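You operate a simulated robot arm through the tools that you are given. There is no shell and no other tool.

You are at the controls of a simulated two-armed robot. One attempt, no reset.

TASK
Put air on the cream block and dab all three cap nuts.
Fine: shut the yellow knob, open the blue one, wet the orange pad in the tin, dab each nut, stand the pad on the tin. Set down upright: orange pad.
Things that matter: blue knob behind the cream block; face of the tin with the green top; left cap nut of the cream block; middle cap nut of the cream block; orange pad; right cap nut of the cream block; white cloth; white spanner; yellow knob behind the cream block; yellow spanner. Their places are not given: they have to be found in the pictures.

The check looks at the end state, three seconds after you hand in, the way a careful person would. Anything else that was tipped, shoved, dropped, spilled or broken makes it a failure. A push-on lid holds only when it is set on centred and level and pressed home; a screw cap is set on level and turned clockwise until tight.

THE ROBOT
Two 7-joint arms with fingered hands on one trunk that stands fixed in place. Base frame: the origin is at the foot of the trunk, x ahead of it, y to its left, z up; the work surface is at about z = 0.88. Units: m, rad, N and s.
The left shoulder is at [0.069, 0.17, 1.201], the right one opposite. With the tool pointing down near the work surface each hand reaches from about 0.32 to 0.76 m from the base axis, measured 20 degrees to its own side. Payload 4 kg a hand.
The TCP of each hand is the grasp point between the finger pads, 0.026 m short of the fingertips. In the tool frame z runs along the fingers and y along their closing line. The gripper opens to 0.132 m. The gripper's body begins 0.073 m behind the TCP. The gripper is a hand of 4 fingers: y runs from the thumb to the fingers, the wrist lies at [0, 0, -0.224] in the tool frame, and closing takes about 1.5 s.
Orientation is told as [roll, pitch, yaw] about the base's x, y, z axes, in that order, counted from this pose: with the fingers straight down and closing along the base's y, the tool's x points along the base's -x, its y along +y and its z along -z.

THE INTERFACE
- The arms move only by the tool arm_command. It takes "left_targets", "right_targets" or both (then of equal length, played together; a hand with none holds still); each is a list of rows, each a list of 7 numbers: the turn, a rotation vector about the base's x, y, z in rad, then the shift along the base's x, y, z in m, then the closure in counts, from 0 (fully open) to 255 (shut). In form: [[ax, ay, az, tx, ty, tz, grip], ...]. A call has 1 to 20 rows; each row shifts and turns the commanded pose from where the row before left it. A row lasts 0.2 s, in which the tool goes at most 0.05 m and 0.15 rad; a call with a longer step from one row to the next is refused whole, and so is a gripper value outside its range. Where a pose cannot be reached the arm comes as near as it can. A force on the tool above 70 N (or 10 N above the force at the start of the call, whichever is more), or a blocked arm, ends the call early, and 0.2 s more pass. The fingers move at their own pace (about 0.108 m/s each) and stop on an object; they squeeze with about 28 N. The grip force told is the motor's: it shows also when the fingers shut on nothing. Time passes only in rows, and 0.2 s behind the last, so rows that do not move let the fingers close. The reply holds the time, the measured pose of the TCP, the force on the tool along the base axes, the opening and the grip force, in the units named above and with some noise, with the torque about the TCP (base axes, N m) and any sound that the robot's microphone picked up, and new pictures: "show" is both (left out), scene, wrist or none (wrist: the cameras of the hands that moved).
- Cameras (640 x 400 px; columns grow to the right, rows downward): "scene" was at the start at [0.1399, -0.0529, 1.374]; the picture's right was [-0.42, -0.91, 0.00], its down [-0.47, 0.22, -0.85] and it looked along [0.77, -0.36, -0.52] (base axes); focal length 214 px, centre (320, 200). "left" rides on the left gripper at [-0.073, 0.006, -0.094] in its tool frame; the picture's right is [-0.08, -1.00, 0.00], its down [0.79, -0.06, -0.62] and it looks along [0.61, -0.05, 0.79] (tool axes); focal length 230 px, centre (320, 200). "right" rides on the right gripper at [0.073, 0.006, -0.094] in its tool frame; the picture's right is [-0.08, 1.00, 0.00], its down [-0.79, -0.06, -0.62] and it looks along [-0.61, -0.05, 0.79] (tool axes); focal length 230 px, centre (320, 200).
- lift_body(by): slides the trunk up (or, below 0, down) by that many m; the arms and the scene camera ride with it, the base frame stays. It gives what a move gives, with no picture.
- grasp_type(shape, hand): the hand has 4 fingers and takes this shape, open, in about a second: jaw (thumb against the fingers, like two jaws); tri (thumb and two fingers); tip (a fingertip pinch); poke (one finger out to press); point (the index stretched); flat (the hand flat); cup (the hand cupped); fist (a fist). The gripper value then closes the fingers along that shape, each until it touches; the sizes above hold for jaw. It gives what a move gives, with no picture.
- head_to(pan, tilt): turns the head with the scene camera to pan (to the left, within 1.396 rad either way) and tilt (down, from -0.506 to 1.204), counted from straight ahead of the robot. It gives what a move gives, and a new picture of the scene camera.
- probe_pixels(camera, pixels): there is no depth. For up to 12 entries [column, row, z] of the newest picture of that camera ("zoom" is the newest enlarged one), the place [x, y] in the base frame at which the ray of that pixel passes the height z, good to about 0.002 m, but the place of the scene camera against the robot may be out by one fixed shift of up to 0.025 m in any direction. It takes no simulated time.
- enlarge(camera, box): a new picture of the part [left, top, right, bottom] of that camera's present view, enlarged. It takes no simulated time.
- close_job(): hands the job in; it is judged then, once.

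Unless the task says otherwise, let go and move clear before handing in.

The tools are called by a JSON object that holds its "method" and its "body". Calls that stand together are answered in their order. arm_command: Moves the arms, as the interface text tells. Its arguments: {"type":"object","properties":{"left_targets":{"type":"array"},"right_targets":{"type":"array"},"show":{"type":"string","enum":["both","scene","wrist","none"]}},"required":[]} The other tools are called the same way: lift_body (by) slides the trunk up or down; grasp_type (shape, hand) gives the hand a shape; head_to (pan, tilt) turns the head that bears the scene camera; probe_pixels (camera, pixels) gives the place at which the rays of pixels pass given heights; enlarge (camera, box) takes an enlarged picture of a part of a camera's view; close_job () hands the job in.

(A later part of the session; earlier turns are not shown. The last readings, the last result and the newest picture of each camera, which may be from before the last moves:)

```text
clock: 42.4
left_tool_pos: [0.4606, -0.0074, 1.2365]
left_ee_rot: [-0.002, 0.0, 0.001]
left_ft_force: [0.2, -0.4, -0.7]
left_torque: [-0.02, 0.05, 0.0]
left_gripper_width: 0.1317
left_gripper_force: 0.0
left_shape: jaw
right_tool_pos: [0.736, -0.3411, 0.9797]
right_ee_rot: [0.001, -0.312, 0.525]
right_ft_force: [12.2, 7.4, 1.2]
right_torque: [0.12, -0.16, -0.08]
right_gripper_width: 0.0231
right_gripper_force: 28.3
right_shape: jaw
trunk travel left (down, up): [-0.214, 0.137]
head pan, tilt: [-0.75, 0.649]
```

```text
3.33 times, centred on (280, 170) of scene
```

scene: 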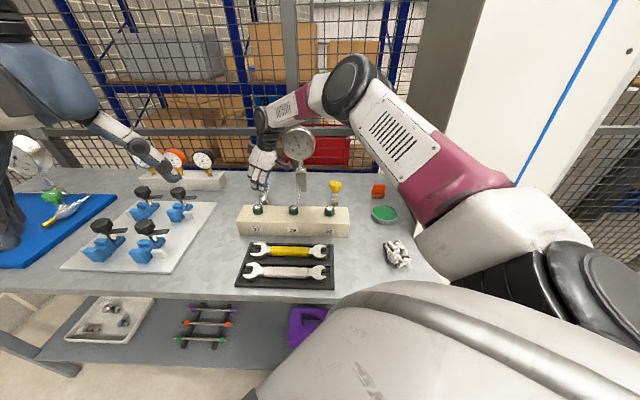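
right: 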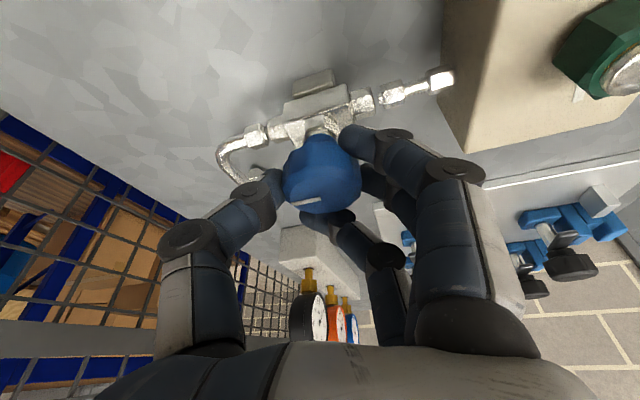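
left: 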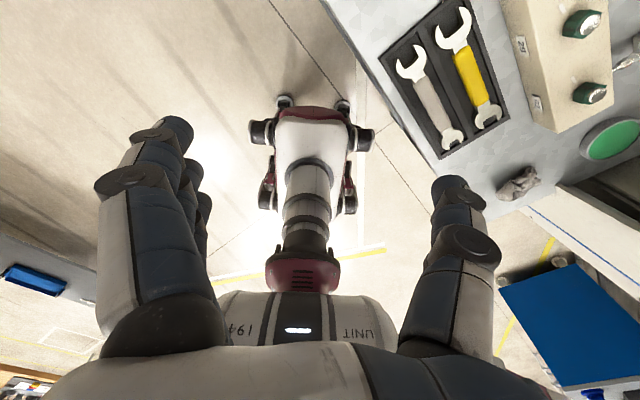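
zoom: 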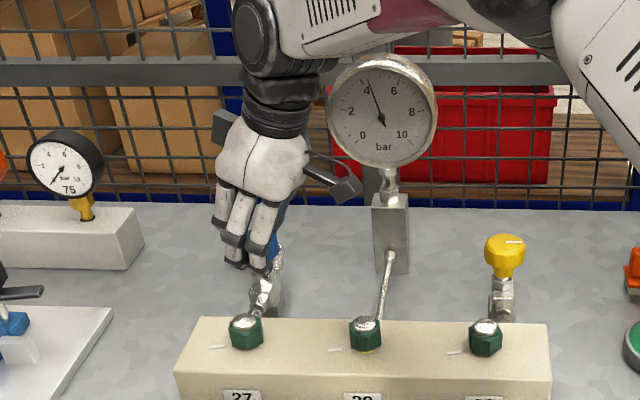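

The gauge has risen to about 4.3 bar, so air is on and the blue mark lies along its line. I'll nudge a little further to feel for the open stop.

{"method": "arm_command", "body": {"right_targets": [[0, 0, 0.05, 0, -0.0002, 0, 255], [0, 0, 0.05, 0, -0.0002, 0, 255], [0, 0, 0, 0, 0, 0, 255]], "show": "both"}}

{"method": "enlarge", "body": {"camera": "right", "box": [240, 100, 400, 260]}}

{"method": "enlarge", "body": {"camera": "scene", "box": [210, 110, 350, 230]}}

```text
clock: 43.2
left_tool_pos: [0.461, -0.0084, 1.2358]
left_ee_rot: [-0.001, -0.001, -0.001]
left_ft_force: [1.0, -0.5, 0.0]
left_torque: [-0.01, 0.02, 0.0]
left_gripper_width: 0.1318
left_gripper_force: 0.0
left_shape: jaw
right_tool_pos: [0.7353, -0.3424, 0.9796]
right_ee_rot: [0.0, -0.312, 0.624]
right_ft_force: [11.2, 8.5, 1.0]
right_torque: [0.21, -0.14, -0.64]
right_gripper_width: 0.023
right_gripper_force: 27.5
right_shape: jaw
trunk travel left (down, up): [-0.214, 0.137]
head pan, tilt: [-0.75, 0.649]
```

scene: 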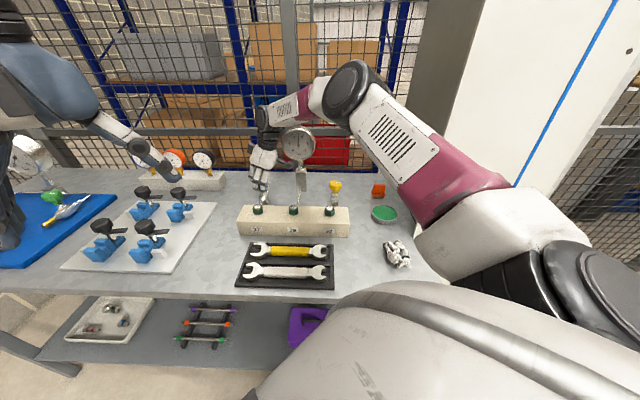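
right: 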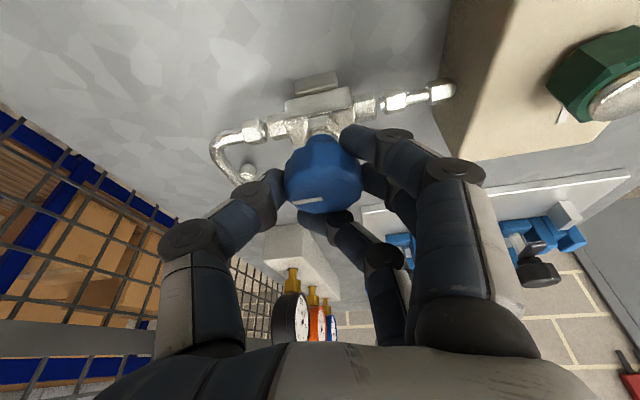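

```text
2.50 times, centred on (320, 180) of right
```

zoom: 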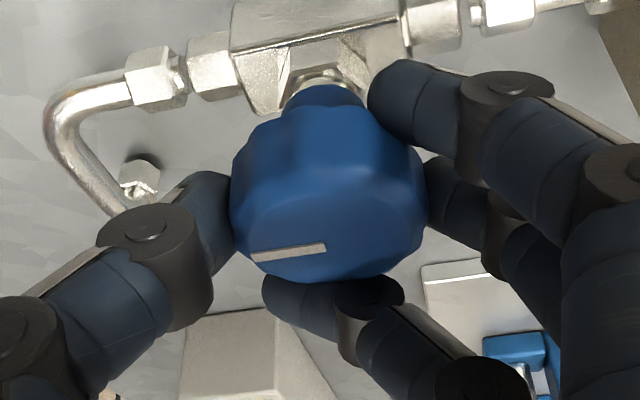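

```text
3.33 times, centred on (280, 170) of scene
```

zoom: 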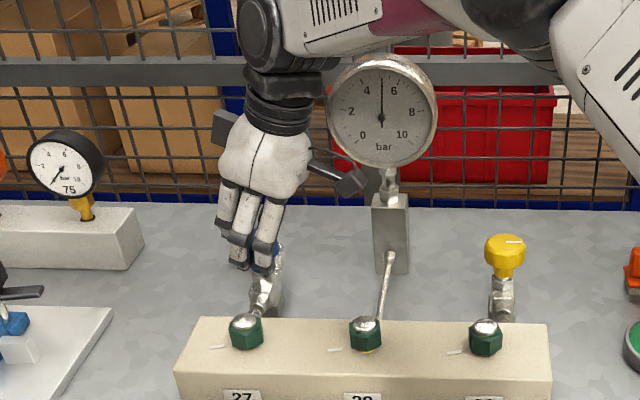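

The gauge climbs past 5 bar and torque reached -0.64 N·m at the open stop. I'll release and retreat along the finger axis, away from the gauge.

{"method": "arm_command", "body": {"right_targets": [[0, 0, 0, 0, 0, 0, 120], [0, 0, 0, 0, 0, 0, 0], [0, 0, 0, 0, 0, 0, 0], [0, 0, 0, 0, 0, 0, 0], [0, 0, 0, 0, 0, 0, 0], [0, 0, 0, 0, 0, 0, 0], [0, 0, 0, -0.0085, -0.006, 0.032, 0], [0, 0, 0, -0.0085, -0.006, 0.032, 0], [0, 0, 0, -0.0085, -0.006, 0.032, 0], [0, 0, 0, 0, 0, 0, 0]], "show": "both"}}

{"method": "enlarge", "body": {"camera": "scene", "box": [210, 110, 350, 230]}}

{"method": "enlarge", "body": {"camera": "right", "box": [240, 60, 400, 220]}}

```text
clock: 45.4
left_tool_pos: [0.4608, -0.0089, 1.2372]
left_ee_rot: [0.0, 0.001, -0.001]
left_ft_force: [0.5, -0.5, 0.2]
left_torque: [0.01, 0.01, 0.05]
left_gripper_width: 0.1318
left_gripper_force: 0.0
left_shape: jaw
right_tool_pos: [0.7101, -0.3616, 1.0756]
right_ee_rot: [0.001, -0.311, 0.626]
right_ft_force: [0.3, 0.8, -0.1]
right_torque: [0.02, -0.03, 0.0]
right_gripper_width: 0.1316
right_gripper_force: 0.1
right_shape: jaw
trunk travel left (down, up): [-0.214, 0.137]
head pan, tilt: [-0.75, 0.649]
```

scene: 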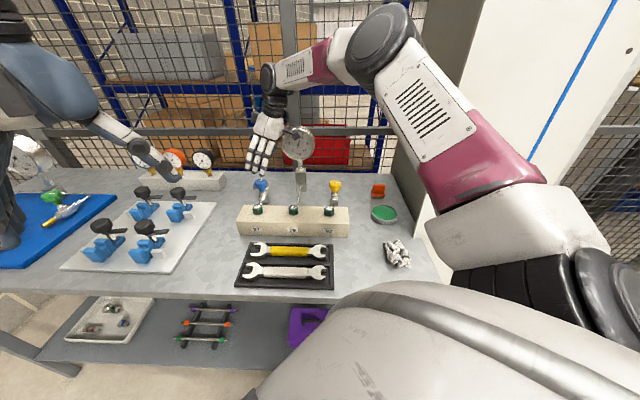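
right: 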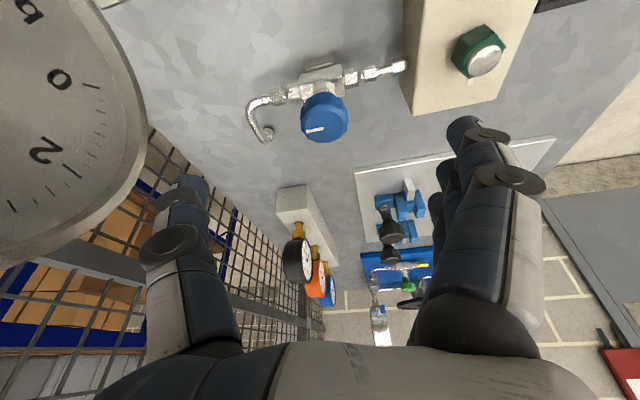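

```text
3.33 times, centred on (280, 170) of scene
```

zoom: 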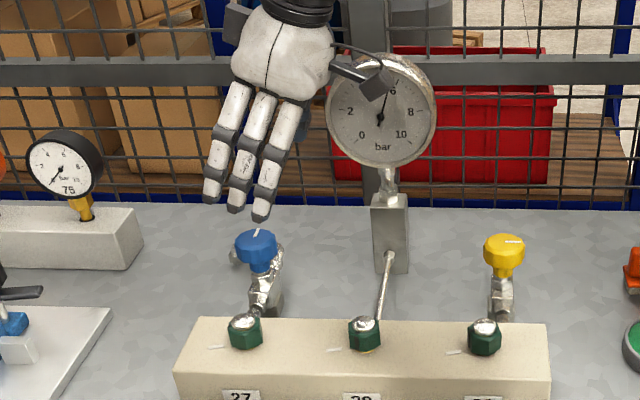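

```text
2.50 times, centred on (320, 140) of right
```

zoom: 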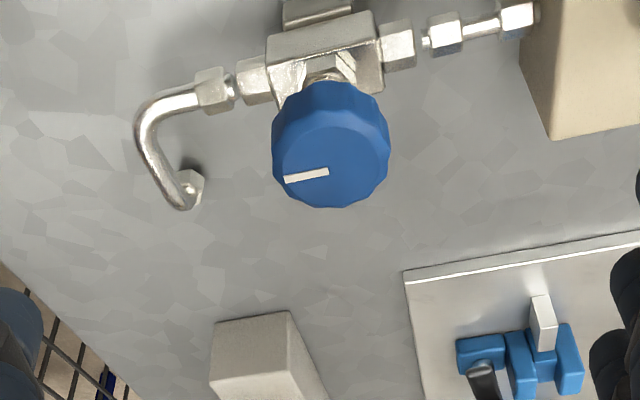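

The blue mark is along its line and the gauge approaches 6 bar. Now the pad: its fin runs along ~46°, so I'll level the hand, yaw to about +46° so it closes across the fin, and move back and over toward the pad at a safe height.

{"method": "arm_command", "body": {"right_targets": [[-0.0607, 0.0841, 0, -0.045, 0, 0.02, 0], [-0.0607, 0.0841, 0, -0.045, 0, 0.02, 0], [-0.0607, 0.0841, 0, -0.045, 0, 0.02, 0], [0, 0, 0.088, -0.03, -0.02, 0.015, 0], [0, 0, 0.088, -0.03, -0.02, 0.015, 0], [0, 0, 0, -0.03, -0.035, 0, 0], [0, 0, 0, -0.025, -0.035, 0, 0], [0, 0, 0, 0, 0, 0, 0]], "show": "both"}}

```text
clock: 47.2
left_tool_pos: [0.4598, -0.0067, 1.2374]
left_ee_rot: [-0.003, -0.001, 0.003]
left_ft_force: [-1.1, 0.9, -0.5]
left_torque: [-0.03, 0.02, -0.02]
left_gripper_width: 0.1318
left_gripper_force: 0.1
left_shape: jaw
right_tool_pos: [0.4567, -0.4678, 1.1664]
right_ee_rot: [-0.002, -0.001, 0.798]
right_ft_force: [0.0, -0.3, 0.5]
right_torque: [-0.01, 0.01, -0.01]
right_gripper_width: 0.1319
right_gripper_force: 0.0
right_shape: jaw
trunk travel left (down, up): [-0.214, 0.137]
head pan, tilt: [-0.75, 0.649]
```

scene: 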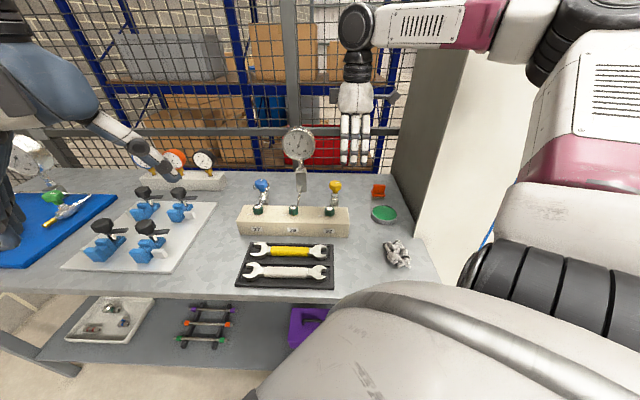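
right: 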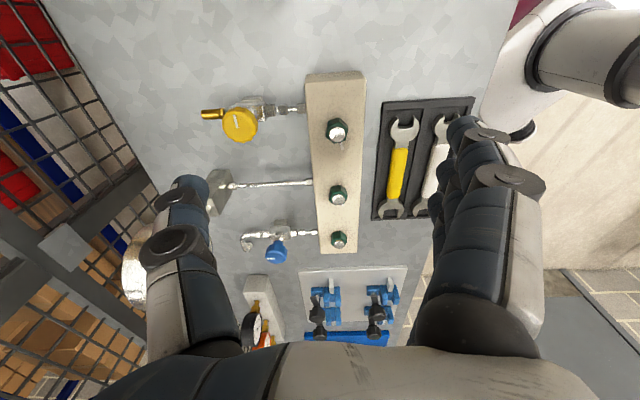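

The hand is level at yaw +46° and everything on the table looks undisturbed. I'll move above the pad with a slight 6° outward tilt for reach, with the fingers part-closed so they stay clear of the tin.

{"method": "arm_command", "body": {"right_targets": [[-0.0827, -0.0647, 0, 0.0032, -0.0367, -0.0227, 100], [0, 0, 0, 0.0032, -0.0367, -0.0227, 100], [0, 0, 0, 0.0032, -0.0367, -0.0227, 100], [0, 0, 0, 0.0032, -0.0367, -0.0227, 100], [0, 0, 0, 0.0032, -0.0367, -0.0227, 100], [0, 0, 0, 0.0032, -0.0367, -0.0227, 100], [0, 0, 0, 0, 0, 0, 100], [0, 0, 0, 0, 0, 0, 100]], "show": "both"}}

{"method": "enlarge", "body": {"camera": "right", "box": [220, 60, 420, 240]}}

{"method": "enlarge", "body": {"camera": "scene", "box": [330, 130, 430, 240]}}

```text
clock: 49.2
left_tool_pos: [0.458, 0.0182, 1.2362]
left_ee_rot: [-0.024, -0.002, 0.003]
left_ft_force: [0.8, 0.6, -1.1]
left_torque: [-0.07, 0.05, 0.0]
left_gripper_width: 0.132
left_gripper_force: 0.0
left_shape: jaw
right_tool_pos: [0.4822, -0.6637, 1.0575]
right_ee_rot: [-0.139, 0.035, 0.818]
right_ft_force: [-0.8, -0.5, -0.3]
right_torque: [0.05, 0.0, 0.03]
right_gripper_width: 0.0808
right_gripper_force: 0.0
right_shape: jaw
trunk travel left (down, up): [-0.214, 0.137]
head pan, tilt: [-0.75, 0.649]
stopped in row 8 (right hand): the arm was blocked; the commanded pose is now the measured one
```

scene: 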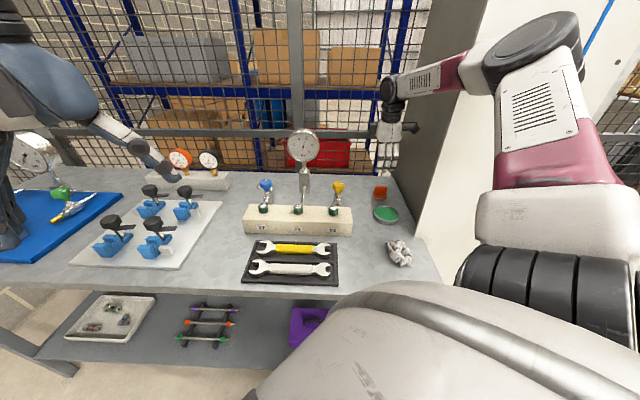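
right: 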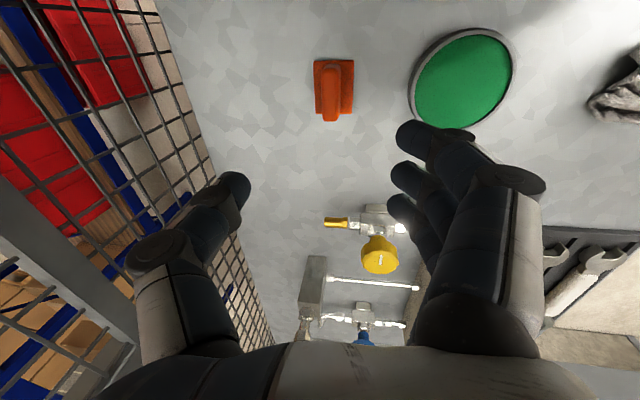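

```text
2.22 times, centred on (320, 150) of right
```

zoom: 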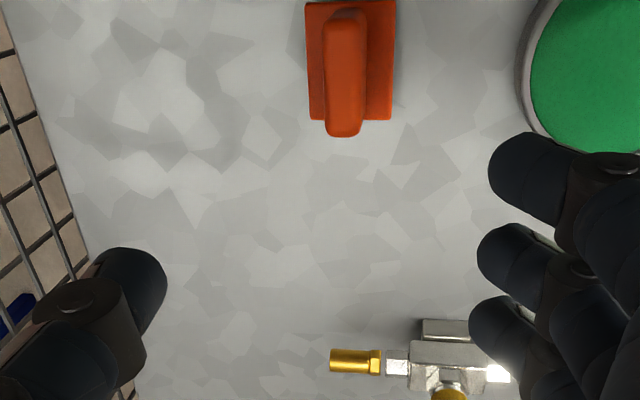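

```text
3.64 times, centred on (380, 185) of scene
```

zoom: 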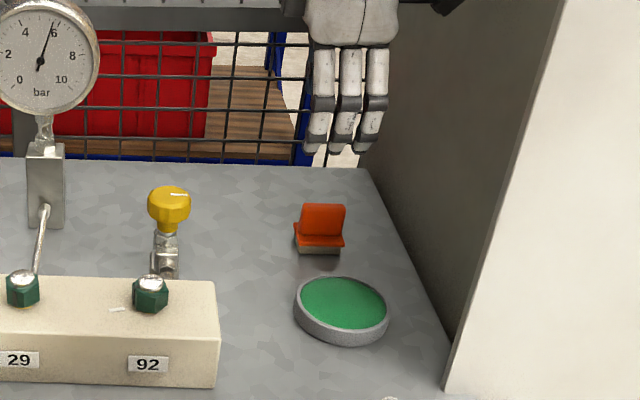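

The arm was blocked in row 8: the left hand's reading shifted by ~27 mm and the scene view moved slightly, so part of the right arm is pressing on the cabinet. I'll back the hand straight away from the cabinet side.

{"method": "arm_command", "body": {"right_targets": [[0, 0, 0, 0.016, 0.02, 0.01, 100], [0, 0, 0, 0.016, 0.02, 0.01, 100], [0, 0, 0, 0.01, 0.03, 0.01, 100], [0, 0, 0, 0, 0.03, 0.01, 100], [0, 0, 0, 0, 0, 0, 100]], "show": "both"}}

```text
clock: 50.4
left_tool_pos: [0.46, -0.0097, 1.2376]
left_ee_rot: [0.001, 0.001, -0.001]
left_ft_force: [0.9, 0.3, 0.2]
left_torque: [0.05, 0.01, -0.02]
left_gripper_width: 0.132
left_gripper_force: 0.2
left_shape: jaw
right_tool_pos: [0.5254, -0.5897, 1.0763]
right_ee_rot: [-0.116, 0.018, 0.81]
right_ft_force: [1.0, 0.3, 0.4]
right_torque: [0.01, -0.04, 0.01]
right_gripper_width: 0.0805
right_gripper_force: 0.1
right_shape: jaw
trunk travel left (down, up): [-0.214, 0.137]
head pan, tilt: [-0.75, 0.649]
```

scene: 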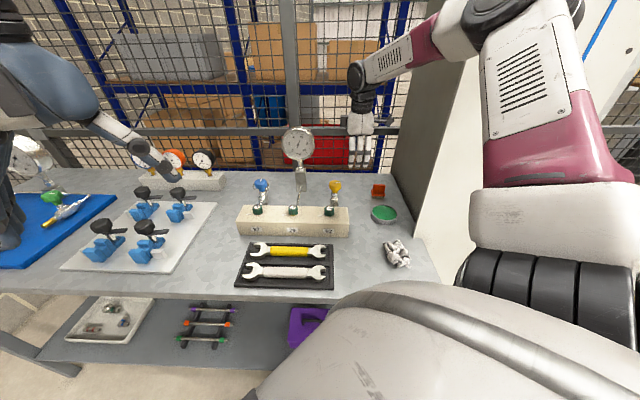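
right: 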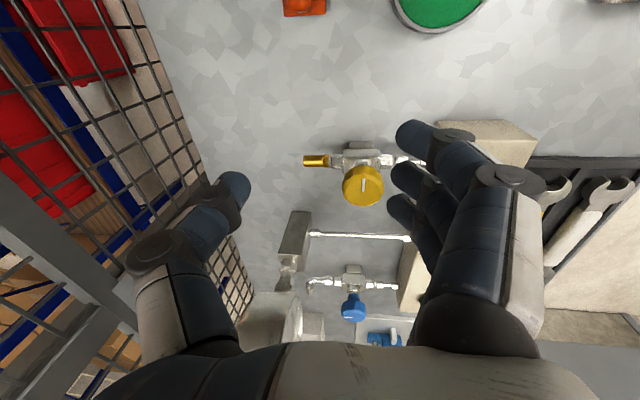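

Backing off restored the left hand's pose and the view, so the contact was elastic and nothing else moved; most likely the forearm met the cabinet's front edge because the elbow swings outward at this yaw. More negative yaw tucked the elbow in earlier, so I'll level the hand and go the other way round, toward yaw -134°, in free air.

{"method": "arm_command", "body": {"right_targets": [[0.093, 0.0716, 0, -0.015, 0.035, 0.015, 60], [0, 0, -0.145, -0.015, 0.035, 0.015, 0], [0, 0, -0.145, -0.015, 0.035, 0.015, 0], [0, 0, -0.145, -0.01, 0.03, 0.015, 0], [0, 0, -0.145, 0, 0.02, 0.015, 0], [0, 0, -0.145, 0, 0, 0.01, 0], [0, 0, -0.145, 0, 0, 0, 0], [0, 0, -0.145, 0, 0, 0, 0], [0, 0, -0.145, 0, 0, 0, 0], [0, 0, -0.145, 0, 0, 0, 0], [0, 0, -0.145, 0, 0, 0, 0], [0, 0, -0.145, 0, 0, 0, 0], [0, 0, -0.145, 0, 0, 0, 0], [0, 0, 0, 0, 0, 0, 0]], "show": "both"}}

```text
clock: 53.4
left_tool_pos: [0.4593, -0.0095, 1.2367]
left_ee_rot: [0.0, 0.0, 0.0]
left_ft_force: [-0.1, -0.6, -0.2]
left_torque: [0.01, 0.01, 0.02]
left_gripper_width: 0.132
left_gripper_force: 0.1
left_shape: jaw
right_tool_pos: [0.4674, -0.4339, 1.1609]
right_ee_rot: [0.001, 0.0, -0.933]
right_ft_force: [-0.2, -0.4, 0.1]
right_torque: [0.02, 0.01, 0.03]
right_gripper_width: 0.1319
right_gripper_force: 0.0
right_shape: jaw
trunk travel left (down, up): [-0.214, 0.137]
head pan, tilt: [-0.75, 0.649]
```

scene: 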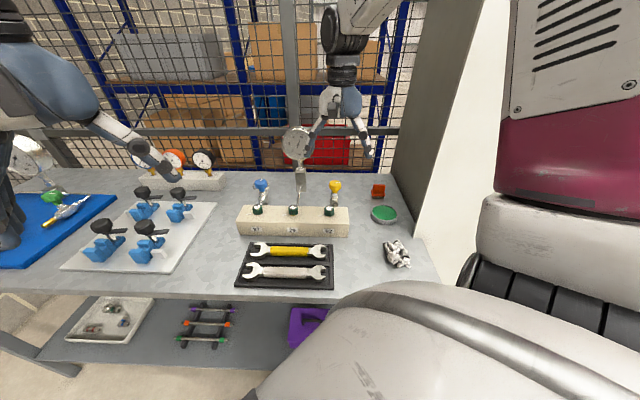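
right: 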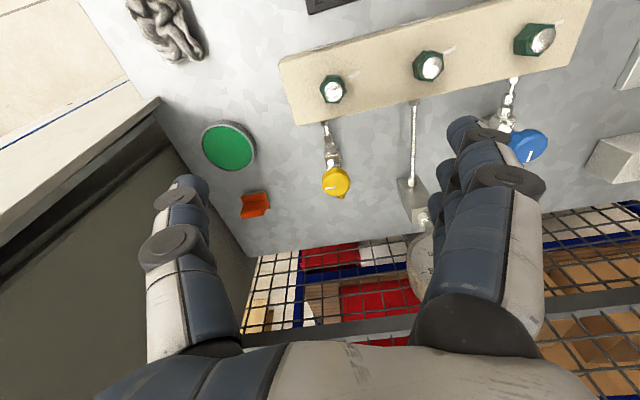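

At yaw -53° the elbow is up and inboard, well away from the cabinet. The pad (253,204) and tin (229,145) are in clear view, so I'll get another fix on both.

{"method": "enlarge", "body": {"camera": "right", "box": [225, 175, 285, 235]}}

{"method": "enlarge", "body": {"camera": "right", "box": [190, 105, 270, 185]}}

```text
6.67 times, centred on (255, 205) of right
```

zoom: 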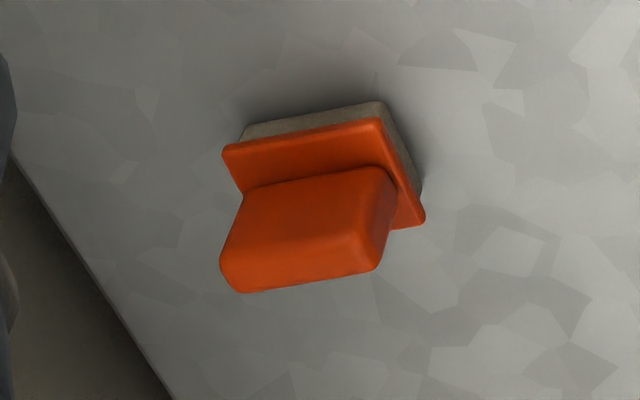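

```text
5.00 times, centred on (230, 145) of right
```

zoom: 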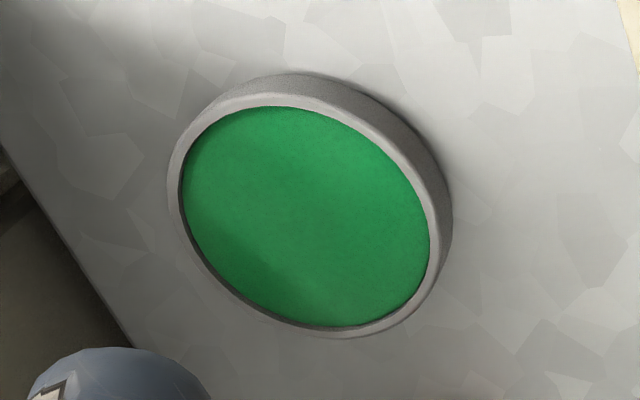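

{"method": "probe_pixels", "body": {"camera": "right", "pixels": [[255.5, 202.9, 0.89], [255.5, 202.9, 0.895], [255.5, 202.9, 0.9], [240.3, 197.5, 0.895], [263.7, 193, 0.895], [270.7, 208.3, 0.895], [227.2, 148.4, 0.895], [227.2, 148.4, 0.9], [156, 100, 0.88], [250, 258, 0.88], [333, 90, 0.945], [428, 67, 0.945]]}}

```text
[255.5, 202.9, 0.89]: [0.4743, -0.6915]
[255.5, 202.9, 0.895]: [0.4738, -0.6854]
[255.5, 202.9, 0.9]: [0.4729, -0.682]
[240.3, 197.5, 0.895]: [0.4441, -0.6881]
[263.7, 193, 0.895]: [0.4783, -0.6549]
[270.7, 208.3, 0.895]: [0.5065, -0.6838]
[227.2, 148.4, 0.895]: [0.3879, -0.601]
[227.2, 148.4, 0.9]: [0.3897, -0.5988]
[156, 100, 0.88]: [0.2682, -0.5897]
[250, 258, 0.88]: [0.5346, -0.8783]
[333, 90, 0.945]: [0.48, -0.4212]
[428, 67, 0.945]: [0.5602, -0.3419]
```

Pad centre ≈(0.475,-0.687), fin along 45°, tin centre ≈(0.389,-0.599); the cabinet face is ~0.085 m from both, so the hand camera must stay on the block side. I'll continue the yaw to -135° here in free air.

{"method": "arm_command", "body": {"right_targets": [[0, 0, -0.1423, 0, 0, 0, 0], [0, 0, -0.1423, 0, 0, 0, 0], [0, 0, -0.1423, 0, 0, 0, 0], [0, 0, -0.1423, 0, 0, 0, 0], [0, 0, -0.1423, 0, 0, 0, 0], [0, 0, -0.1423, 0, 0, 0, 0], [0, 0, -0.1423, 0, 0, 0, 0], [0, 0, -0.1423, 0, 0, 0, 0], [0, 0, -0.1423, 0, 0, 0, 0], [0, 0, -0.1423, 0, 0, 0, 0], [0, 0, 0, 0, 0, 0, 0]], "show": "both"}}

```text
clock: 55.8
left_tool_pos: [0.4608, -0.0092, 1.2363]
left_ee_rot: [0.002, 0.0, -0.001]
left_ft_force: [0.2, -0.1, 0.2]
left_torque: [-0.01, -0.01, 0.03]
left_gripper_width: 0.1318
left_gripper_force: 0.1
left_shape: jaw
right_tool_pos: [0.4682, -0.4352, 1.161]
right_ee_rot: [0.0, 0.0, -2.355]
right_ft_force: [0.1, 0.6, -0.7]
right_torque: [0.03, -0.02, 0.0]
right_gripper_width: 0.132
right_gripper_force: 0.1
right_shape: jaw
trunk travel left (down, up): [-0.214, 0.137]
head pan, tilt: [-0.75, 0.649]
```

scene: 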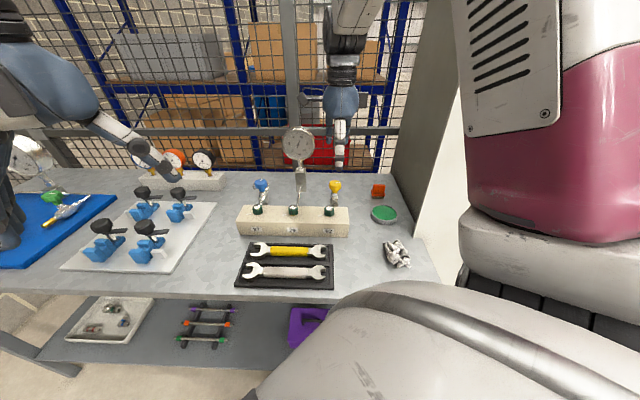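
right: 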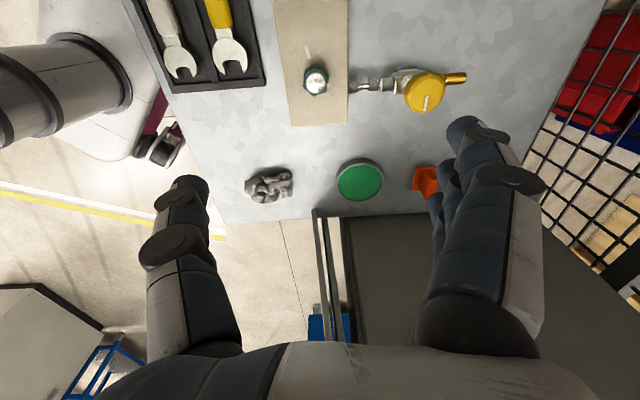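

Yaw -135° is reached cleanly, with the camera on the block side and the elbow inboard. I'll move over the pad with a slight 5° outward tilt and part-closed fingers, staying high.

{"method": "arm_command", "body": {"right_targets": [[-0.0686, -0.0536, 0, 0.001, -0.036, -0.012, 100], [0, 0, 0, 0.001, -0.036, -0.012, 100], [0, 0, 0, 0.001, -0.036, -0.016, 100], [0, 0, 0, 0.001, -0.036, -0.02, 100], [0, 0, 0, 0.001, -0.036, -0.02, 100], [0, 0, 0, 0.001, -0.036, -0.02, 100], [0, 0, 0, 0.0, -0.035, -0.02, 100], [0, 0, 0, 0, 0, 0, 100]], "show": "both"}}

{"method": "enlarge", "body": {"camera": "right", "box": [240, 60, 420, 240]}}

{"method": "enlarge", "body": {"camera": "scene", "box": [330, 120, 440, 240]}}

```text
clock: 57.6
left_tool_pos: [0.4592, -0.0085, 1.2364]
left_ee_rot: [0.0, -0.002, 0.0]
left_ft_force: [-0.1, 0.2, 0.0]
left_torque: [0.03, -0.02, 0.02]
left_gripper_width: 0.1315
left_gripper_force: 0.1
left_shape: jaw
right_tool_pos: [0.4715, -0.6866, 1.0427]
right_ee_rot: [0.088, -0.011, -2.354]
right_ft_force: [-0.4, -0.4, -0.4]
right_torque: [-0.01, 0.01, -0.01]
right_gripper_width: 0.0807
right_gripper_force: 0.1
right_shape: jaw
trunk travel left (down, up): [-0.214, 0.137]
head pan, tilt: [-0.75, 0.649]
```

scene: 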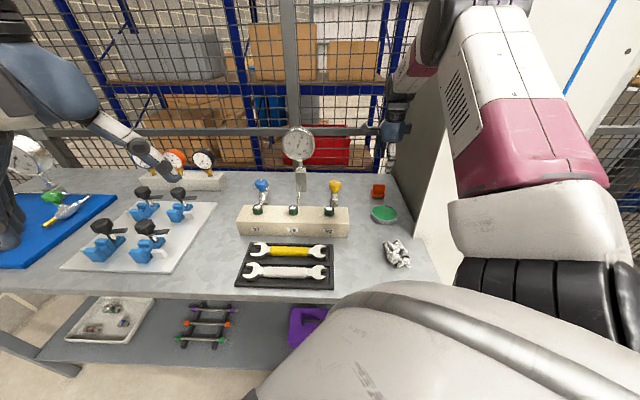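
right: 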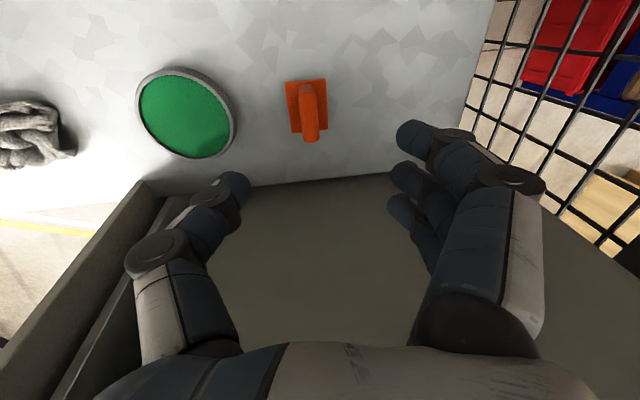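

```text
2.22 times, centred on (330, 150) of right
```

zoom: 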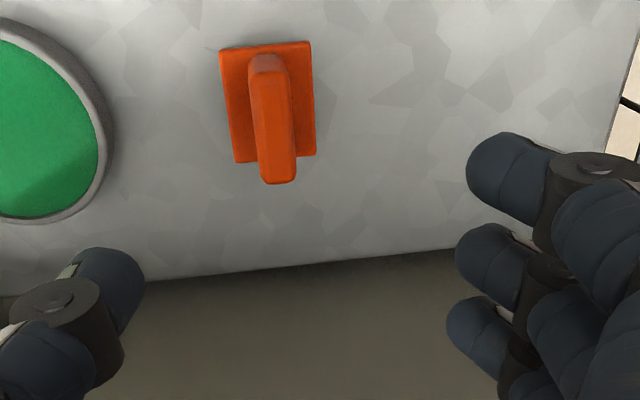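

```text
3.33 times, centred on (385, 180) of scene
```

zoom: 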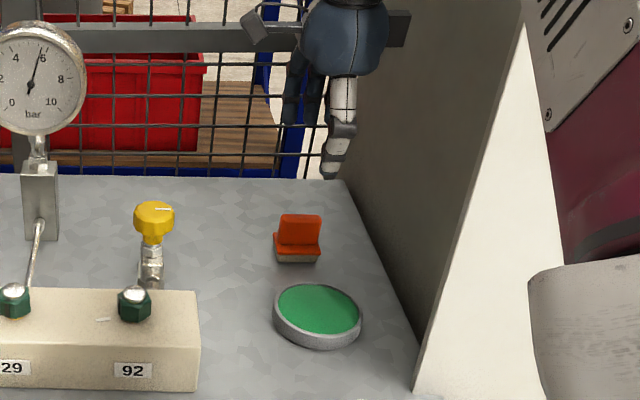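

The fin now appears upright in the picture (zoom (274,130)), square to the closing line, with the fingers clear of the tin. I'll probe the fin top to fine-tune.

{"method": "enlarge", "body": {"camera": "right", "box": [275, 70, 345, 150]}}

{"method": "probe_pixels", "body": {"camera": "right", "pixels": [[309.3, 118.5, 0.925], [309.3, 118.5, 0.92], [309.3, 118.5, 0.93], [288.5, 80, 0.895], [325, 79, 0.895], [329, 131, 0.895], [293, 133, 0.895]]}}

```text
5.00 times, centred on (310, 110) of right
```

zoom: 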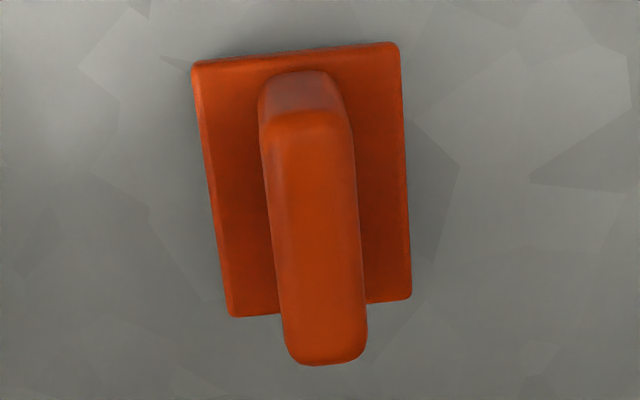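

```text
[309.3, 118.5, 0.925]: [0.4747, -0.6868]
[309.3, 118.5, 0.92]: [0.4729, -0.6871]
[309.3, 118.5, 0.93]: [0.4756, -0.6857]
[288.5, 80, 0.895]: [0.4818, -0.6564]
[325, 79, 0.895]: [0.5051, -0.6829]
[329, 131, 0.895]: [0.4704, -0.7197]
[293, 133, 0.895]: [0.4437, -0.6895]
```

The fin's top centre is at (0.4745,-0.687) with its top near z≈0.926, matching the cap's centre. I'll descend straight down so the fingertips reach just above the cap.

{"method": "arm_command", "body": {"right_targets": [[0, 0, 0, 0.003, 0, -0.029, 100], [0, 0, 0, 0, 0, -0.029, 100], [0, 0, 0, 0, 0, -0.029, 100], [0, 0, 0, 0, 0, -0.018, 100], [0, 0, 0, 0, 0, 0, 100]], "show": "both"}}

{"method": "enlarge", "body": {"camera": "scene", "box": [350, 150, 420, 230]}}

{"method": "enlarge", "body": {"camera": "right", "box": [240, 90, 420, 250]}}

```text
clock: 58.8
left_tool_pos: [0.4602, -0.009, 1.2379]
left_ee_rot: [0.001, 0.0, 0.0]
left_ft_force: [0.0, 0.5, 0.7]
left_torque: [0.01, -0.03, 0.01]
left_gripper_width: 0.1318
left_gripper_force: 0.1
left_shape: jaw
right_tool_pos: [0.4766, -0.6857, 0.9369]
right_ee_rot: [0.085, -0.011, -2.352]
right_ft_force: [-0.2, -0.5, 0.1]
right_torque: [-0.02, 0.01, -0.03]
right_gripper_width: 0.0808
right_gripper_force: 0.0
right_shape: jaw
trunk travel left (down, up): [-0.214, 0.137]
head pan, tilt: [-0.75, 0.649]
```

scene: 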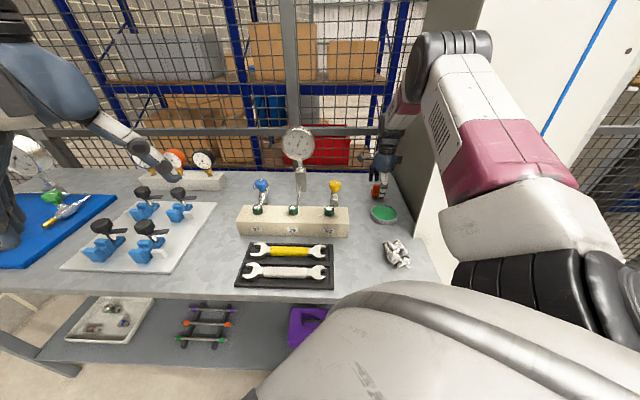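
right: 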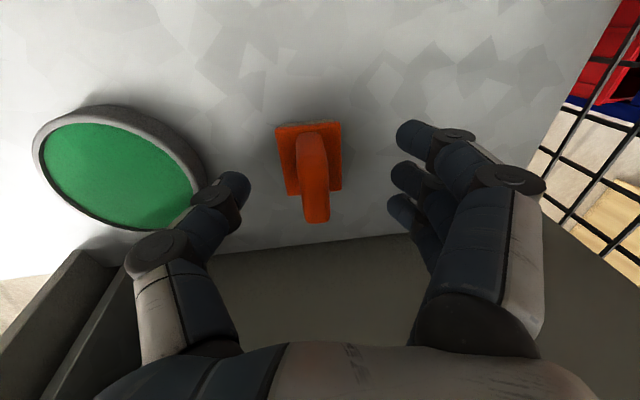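

```text
5.00 times, centred on (385, 190) of scene
```

zoom: 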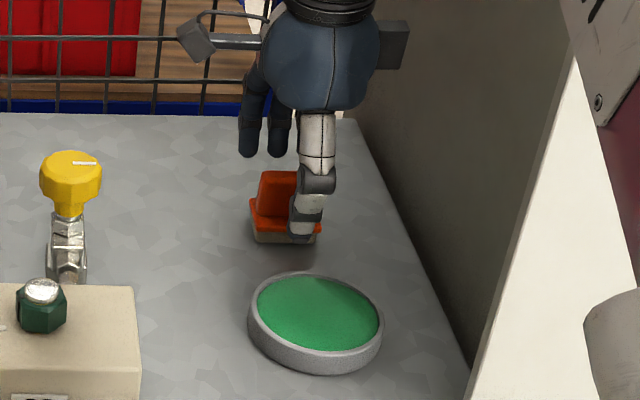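

```text
2.50 times, centred on (330, 170) of right
```

zoom: 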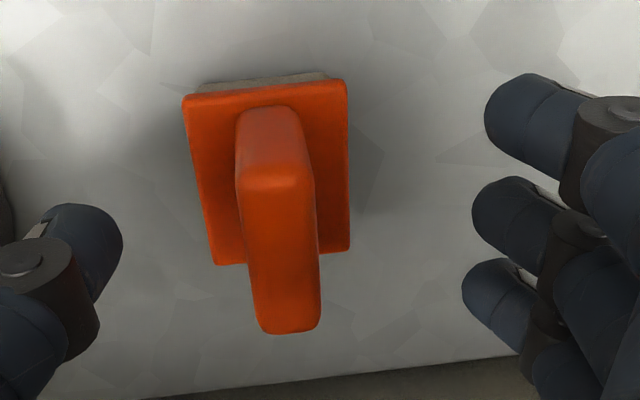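

The fin sits midway between thumb and fingers, and the thumb clears the tin. I'll lower the last ~9 mm and close on the fin.

{"method": "arm_command", "body": {"right_targets": [[0, 0, 0, -0.001, -0.0005, -0.009, 100], [0, 0, 0, 0, 0, 0, 100], [0, 0, 0, 0, 0, 0, 160], [0, 0, 0, 0, 0, 0, 200], [0, 0, 0, 0, 0, 0, 255], [0, 0, 0, 0, 0, 0, 255], [0, 0, 0, 0, 0, 0, 255], [0, 0, 0, 0, 0, 0, 255]], "show": "both"}}

{"method": "enlarge", "body": {"camera": "right", "box": [240, 90, 420, 250]}}

{"method": "enlarge", "body": {"camera": "scene", "box": [350, 150, 420, 230]}}

```text
clock: 60.6
left_tool_pos: [0.4603, -0.0093, 1.238]
left_ee_rot: [-0.002, 0.0, 0.0]
left_ft_force: [0.0, -0.4, -0.1]
left_torque: [0.0, 0.01, 0.0]
left_gripper_width: 0.1319
left_gripper_force: 0.2
left_shape: jaw
right_tool_pos: [0.4763, -0.6873, 0.9291]
right_ee_rot: [0.089, -0.011, -2.353]
right_ft_force: [0.7, -0.4, 0.1]
right_torque: [0.0, 0.02, 0.01]
right_gripper_width: 0.0103
right_gripper_force: 27.8
right_shape: jaw
trunk travel left (down, up): [-0.214, 0.137]
head pan, tilt: [-0.75, 0.649]
```

scene: 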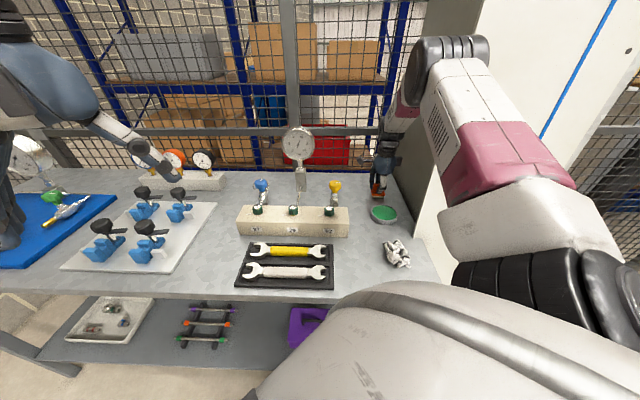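
right: 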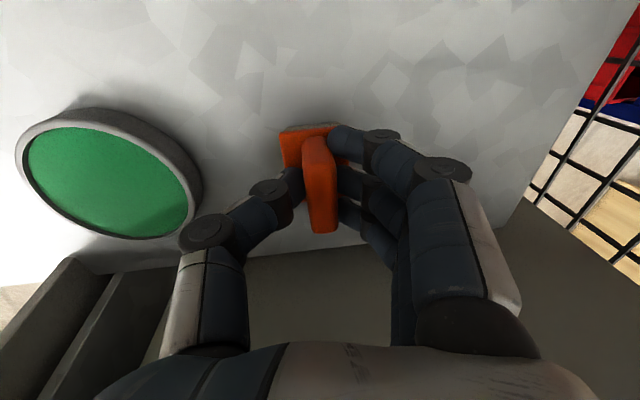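

```text
2.50 times, centred on (330, 170) of right
```

zoom: 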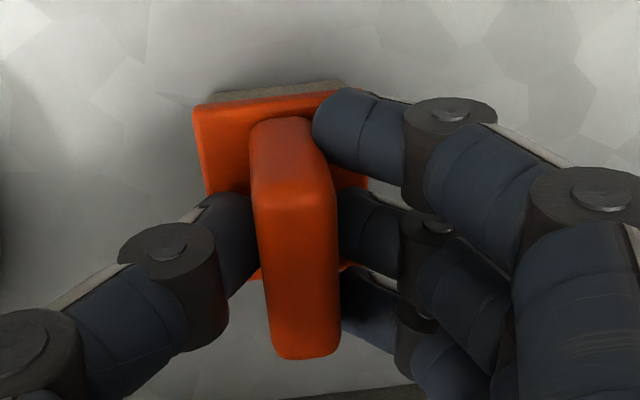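

```text
5.00 times, centred on (385, 190) of scene
```

zoom: 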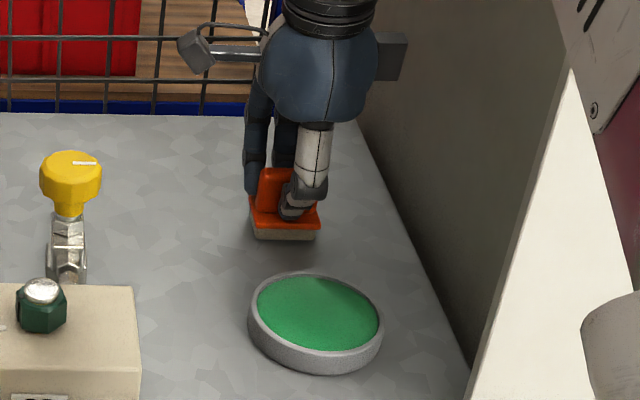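

The thumb and three fingers hold the fin (grip 27.8 N). I'll lift it straight up a few centimetres and check how it sits in the hand.

{"method": "arm_command", "body": {"right_targets": [[0, 0, 0, 0, 0, 0.015, 255], [0, 0, 0, 0, 0, 0.025, 255], [0, 0, 0, 0, 0, 0.025, 255], [0, 0, 0, 0, 0, 0, 255]], "show": "both"}}

{"method": "enlarge", "body": {"camera": "right", "box": [240, 90, 420, 250]}}

{"method": "enlarge", "body": {"camera": "scene", "box": [350, 140, 420, 230]}}

```text
clock: 61.6
left_tool_pos: [0.4611, -0.0096, 1.2372]
left_ee_rot: [-0.001, 0.0, 0.0]
left_ft_force: [0.2, -0.2, 0.1]
left_torque: [-0.02, 0.01, 0.01]
left_gripper_width: 0.1321
left_gripper_force: 0.0
left_shape: jaw
right_tool_pos: [0.4752, -0.6861, 0.9908]
right_ee_rot: [0.087, -0.013, -2.351]
right_ft_force: [0.2, 1.1, -0.7]
right_torque: [0.0, 0.02, 0.0]
right_gripper_width: 0.0107
right_gripper_force: 28.2
right_shape: jaw
trunk travel left (down, up): [-0.214, 0.137]
head pan, tilt: [-0.75, 0.649]
```

scene: 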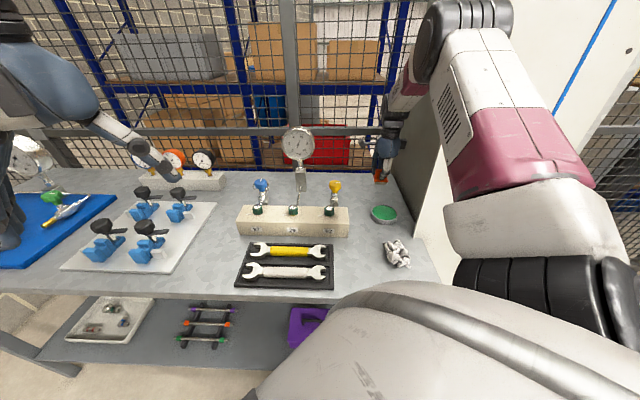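
right: 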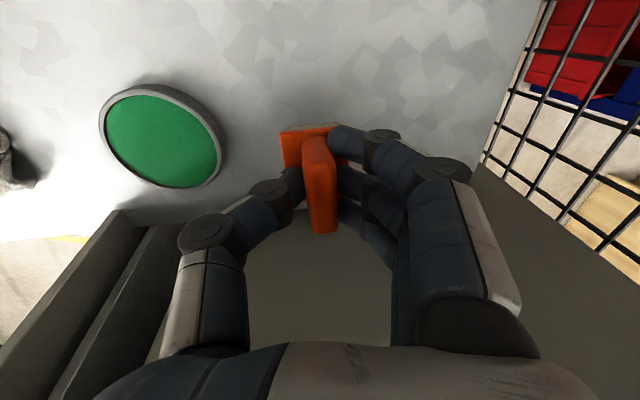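

```text
2.50 times, centred on (330, 170) of right
```

zoom: 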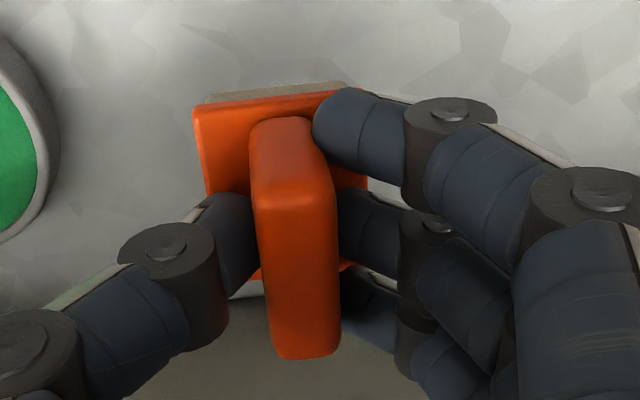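

```text
4.44 times, centred on (385, 185) of scene
```

zoom: 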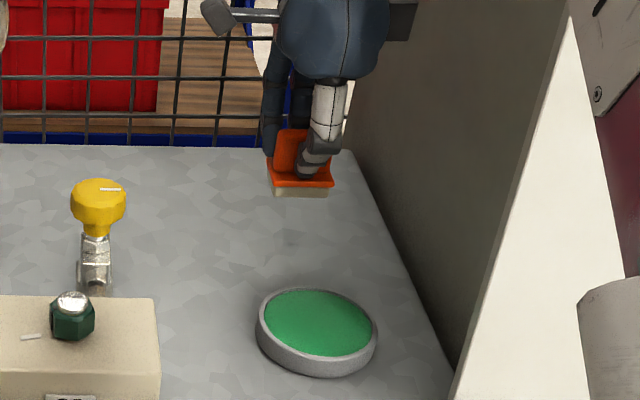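

The pad is held level and firmly, its foot 49 mm below the TCP. I'll carry it over the tin's centre at (0.389,-0.599), keeping this orientation and staying above the rim.

{"method": "arm_command", "body": {"right_targets": [[0, 0, 0, -0.0213, 0.0218, 0, 255], [0, 0, 0, -0.0213, 0.0218, 0, 255], [0, 0, 0, -0.0213, 0.0218, 0, 255], [0, 0, 0, -0.0213, 0.0218, 0, 255], [0, 0, 0, 0, 0, 0, 255]], "show": "both"}}

{"method": "enlarge", "body": {"camera": "right", "box": [220, 60, 420, 260]}}

{"method": "enlarge", "body": {"camera": "scene", "box": [340, 140, 430, 240]}}

```text
clock: 62.8
left_tool_pos: [0.46, -0.009, 1.2368]
left_ee_rot: [-0.001, 0.0, 0.001]
left_ft_force: [0.1, 0.6, -0.1]
left_torque: [-0.04, 0.01, -0.01]
left_gripper_width: 0.1318
left_gripper_force: 0.0
left_shape: jaw
right_tool_pos: [0.3884, -0.5997, 0.9913]
right_ee_rot: [0.085, -0.011, -2.352]
right_ft_force: [0.7, -0.9, -0.6]
right_torque: [0.03, 0.0, 0.01]
right_gripper_width: 0.0106
right_gripper_force: 27.7
right_shape: jaw
trunk travel left (down, up): [-0.214, 0.137]
head pan, tilt: [-0.75, 0.649]
```

scene: 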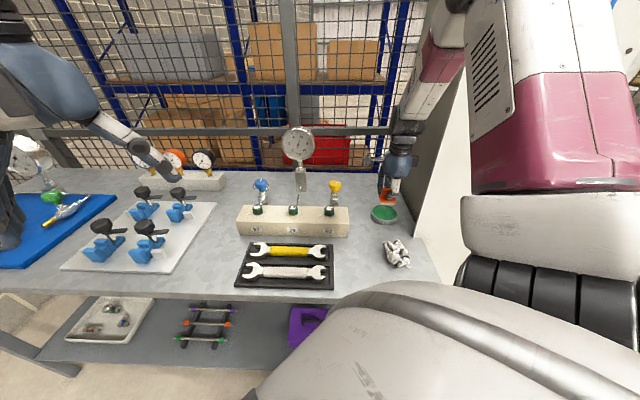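
right: 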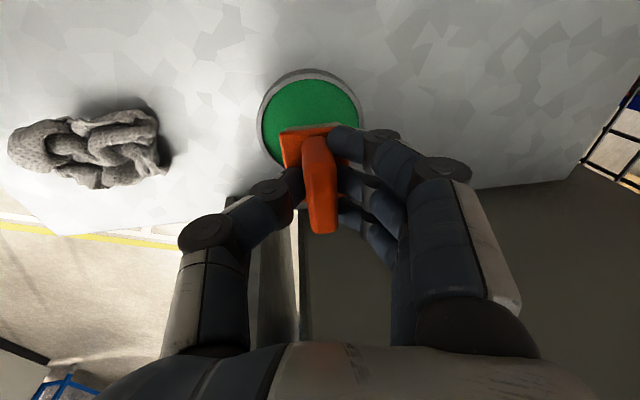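

```text
2.00 times, centred on (320, 160) of right
```

zoom: 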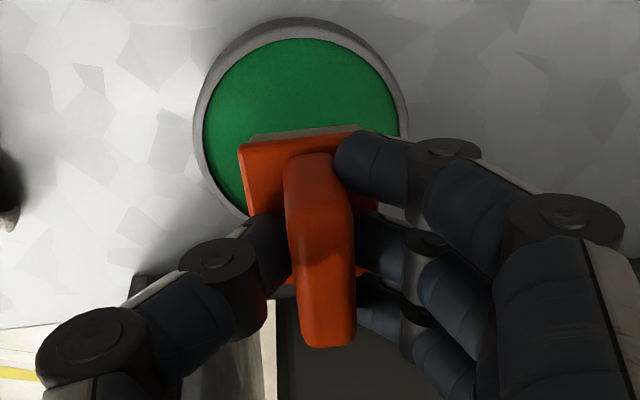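

```text
4.00 times, centred on (385, 190) of scene
```

zoom: 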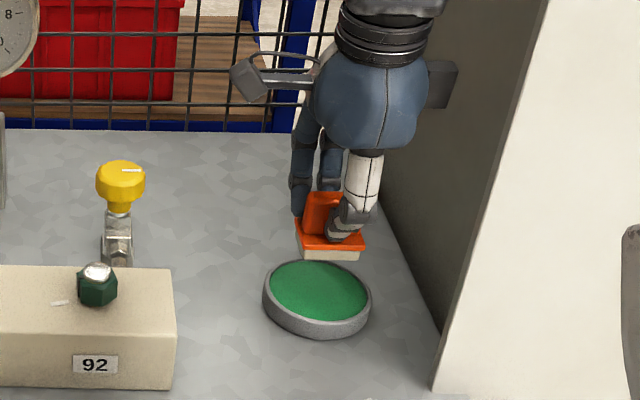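

The pad hangs level over the tin with fair alignment. I'll probe the tin's side edges once more in this view to centre it before lowering.

{"method": "probe_pixels", "body": {"camera": "right", "pixels": [[262.5, 122.5, 0.9], [358.5, 115, 0.9], [310, 79, 0.9], [310, 79, 0.895], [283, 133, 0.957], [326, 126, 0.957]]}}

```text
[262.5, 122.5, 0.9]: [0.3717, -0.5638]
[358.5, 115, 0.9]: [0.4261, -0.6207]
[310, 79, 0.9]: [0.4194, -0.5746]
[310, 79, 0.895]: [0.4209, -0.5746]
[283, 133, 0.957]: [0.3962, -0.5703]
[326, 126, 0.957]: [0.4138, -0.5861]
```

The pad is within a few millimetres of the tin's centre. I'll lower it to just above the green face, then feel for contact in small steps.

{"method": "arm_command", "body": {"right_targets": [[0, 0, 0, 0.0005, 0, -0.02, 255], [0, 0, 0, 0, 0, -0.016, 255], [0, 0, 0, 0, 0, 0, 255]], "show": "both"}}

{"method": "enlarge", "body": {"camera": "scene", "box": [350, 160, 420, 235]}}

```text
clock: 63.6
left_tool_pos: [0.4604, -0.0083, 1.2377]
left_ee_rot: [0.0, -0.001, 0.001]
left_ft_force: [0.1, -0.1, 0.8]
left_torque: [0.01, 0.02, -0.02]
left_gripper_width: 0.132
left_gripper_force: 0.0
left_shape: jaw
right_tool_pos: [0.3903, -0.5982, 0.9551]
right_ee_rot: [0.086, -0.014, -2.353]
right_ft_force: [1.0, 0.3, -0.9]
right_torque: [0.01, -0.01, 0.0]
right_gripper_width: 0.0105
right_gripper_force: 28.1
right_shape: jaw
trunk travel left (down, up): [-0.214, 0.137]
head pan, tilt: [-0.75, 0.649]
```

scene: 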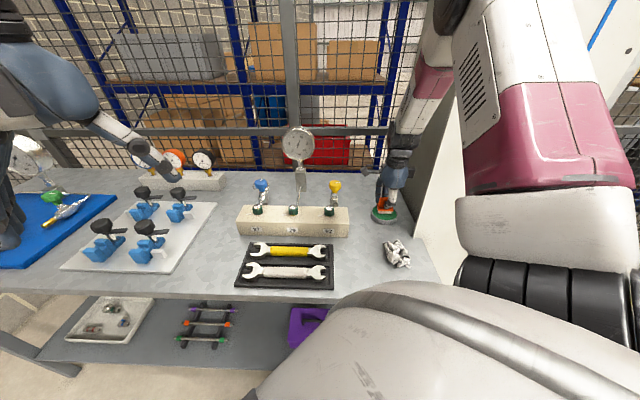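
right: 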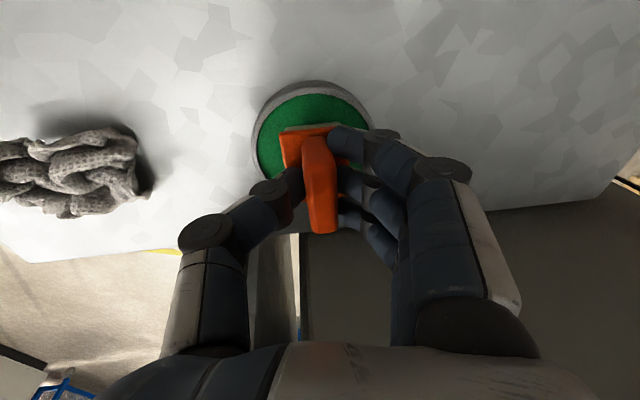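

```text
5.33 times, centred on (385, 198) of scene
```

zoom: 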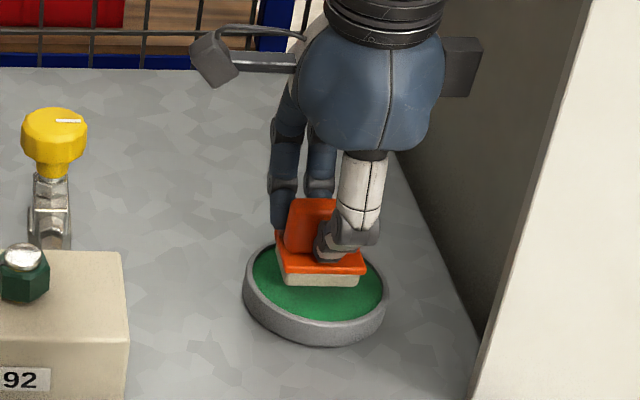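

The pad is just above the green face. I'll step down a few millimetres at a time, watching the vertical force.

{"method": "arm_command", "body": {"right_targets": [[0, 0, 0, 0, 0, -0.003, 255], [0, 0, 0, 0, 0, -0.003, 255], [0, 0, 0, 0, 0, 0, 255]], "show": "none"}}

```text
clock: 64.4
left_tool_pos: [0.4606, -0.0093, 1.2365]
left_ee_rot: [0.001, -0.002, 0.002]
left_ft_force: [-0.1, -0.2, -0.5]
left_torque: [0.0, -0.03, 0.0]
left_gripper_width: 0.132
left_gripper_force: 0.1
left_shape: jaw
right_tool_pos: [0.3914, -0.5977, 0.9479]
right_ee_rot: [0.087, -0.012, -2.352]
right_ft_force: [-0.1, -0.4, 0.0]
right_torque: [-0.03, -0.03, 0.02]
right_gripper_width: 0.0105
right_gripper_force: 27.4
right_shape: jaw
trunk travel left (down, up): [-0.214, 0.137]
head pan, tilt: [-0.75, 0.649]
```

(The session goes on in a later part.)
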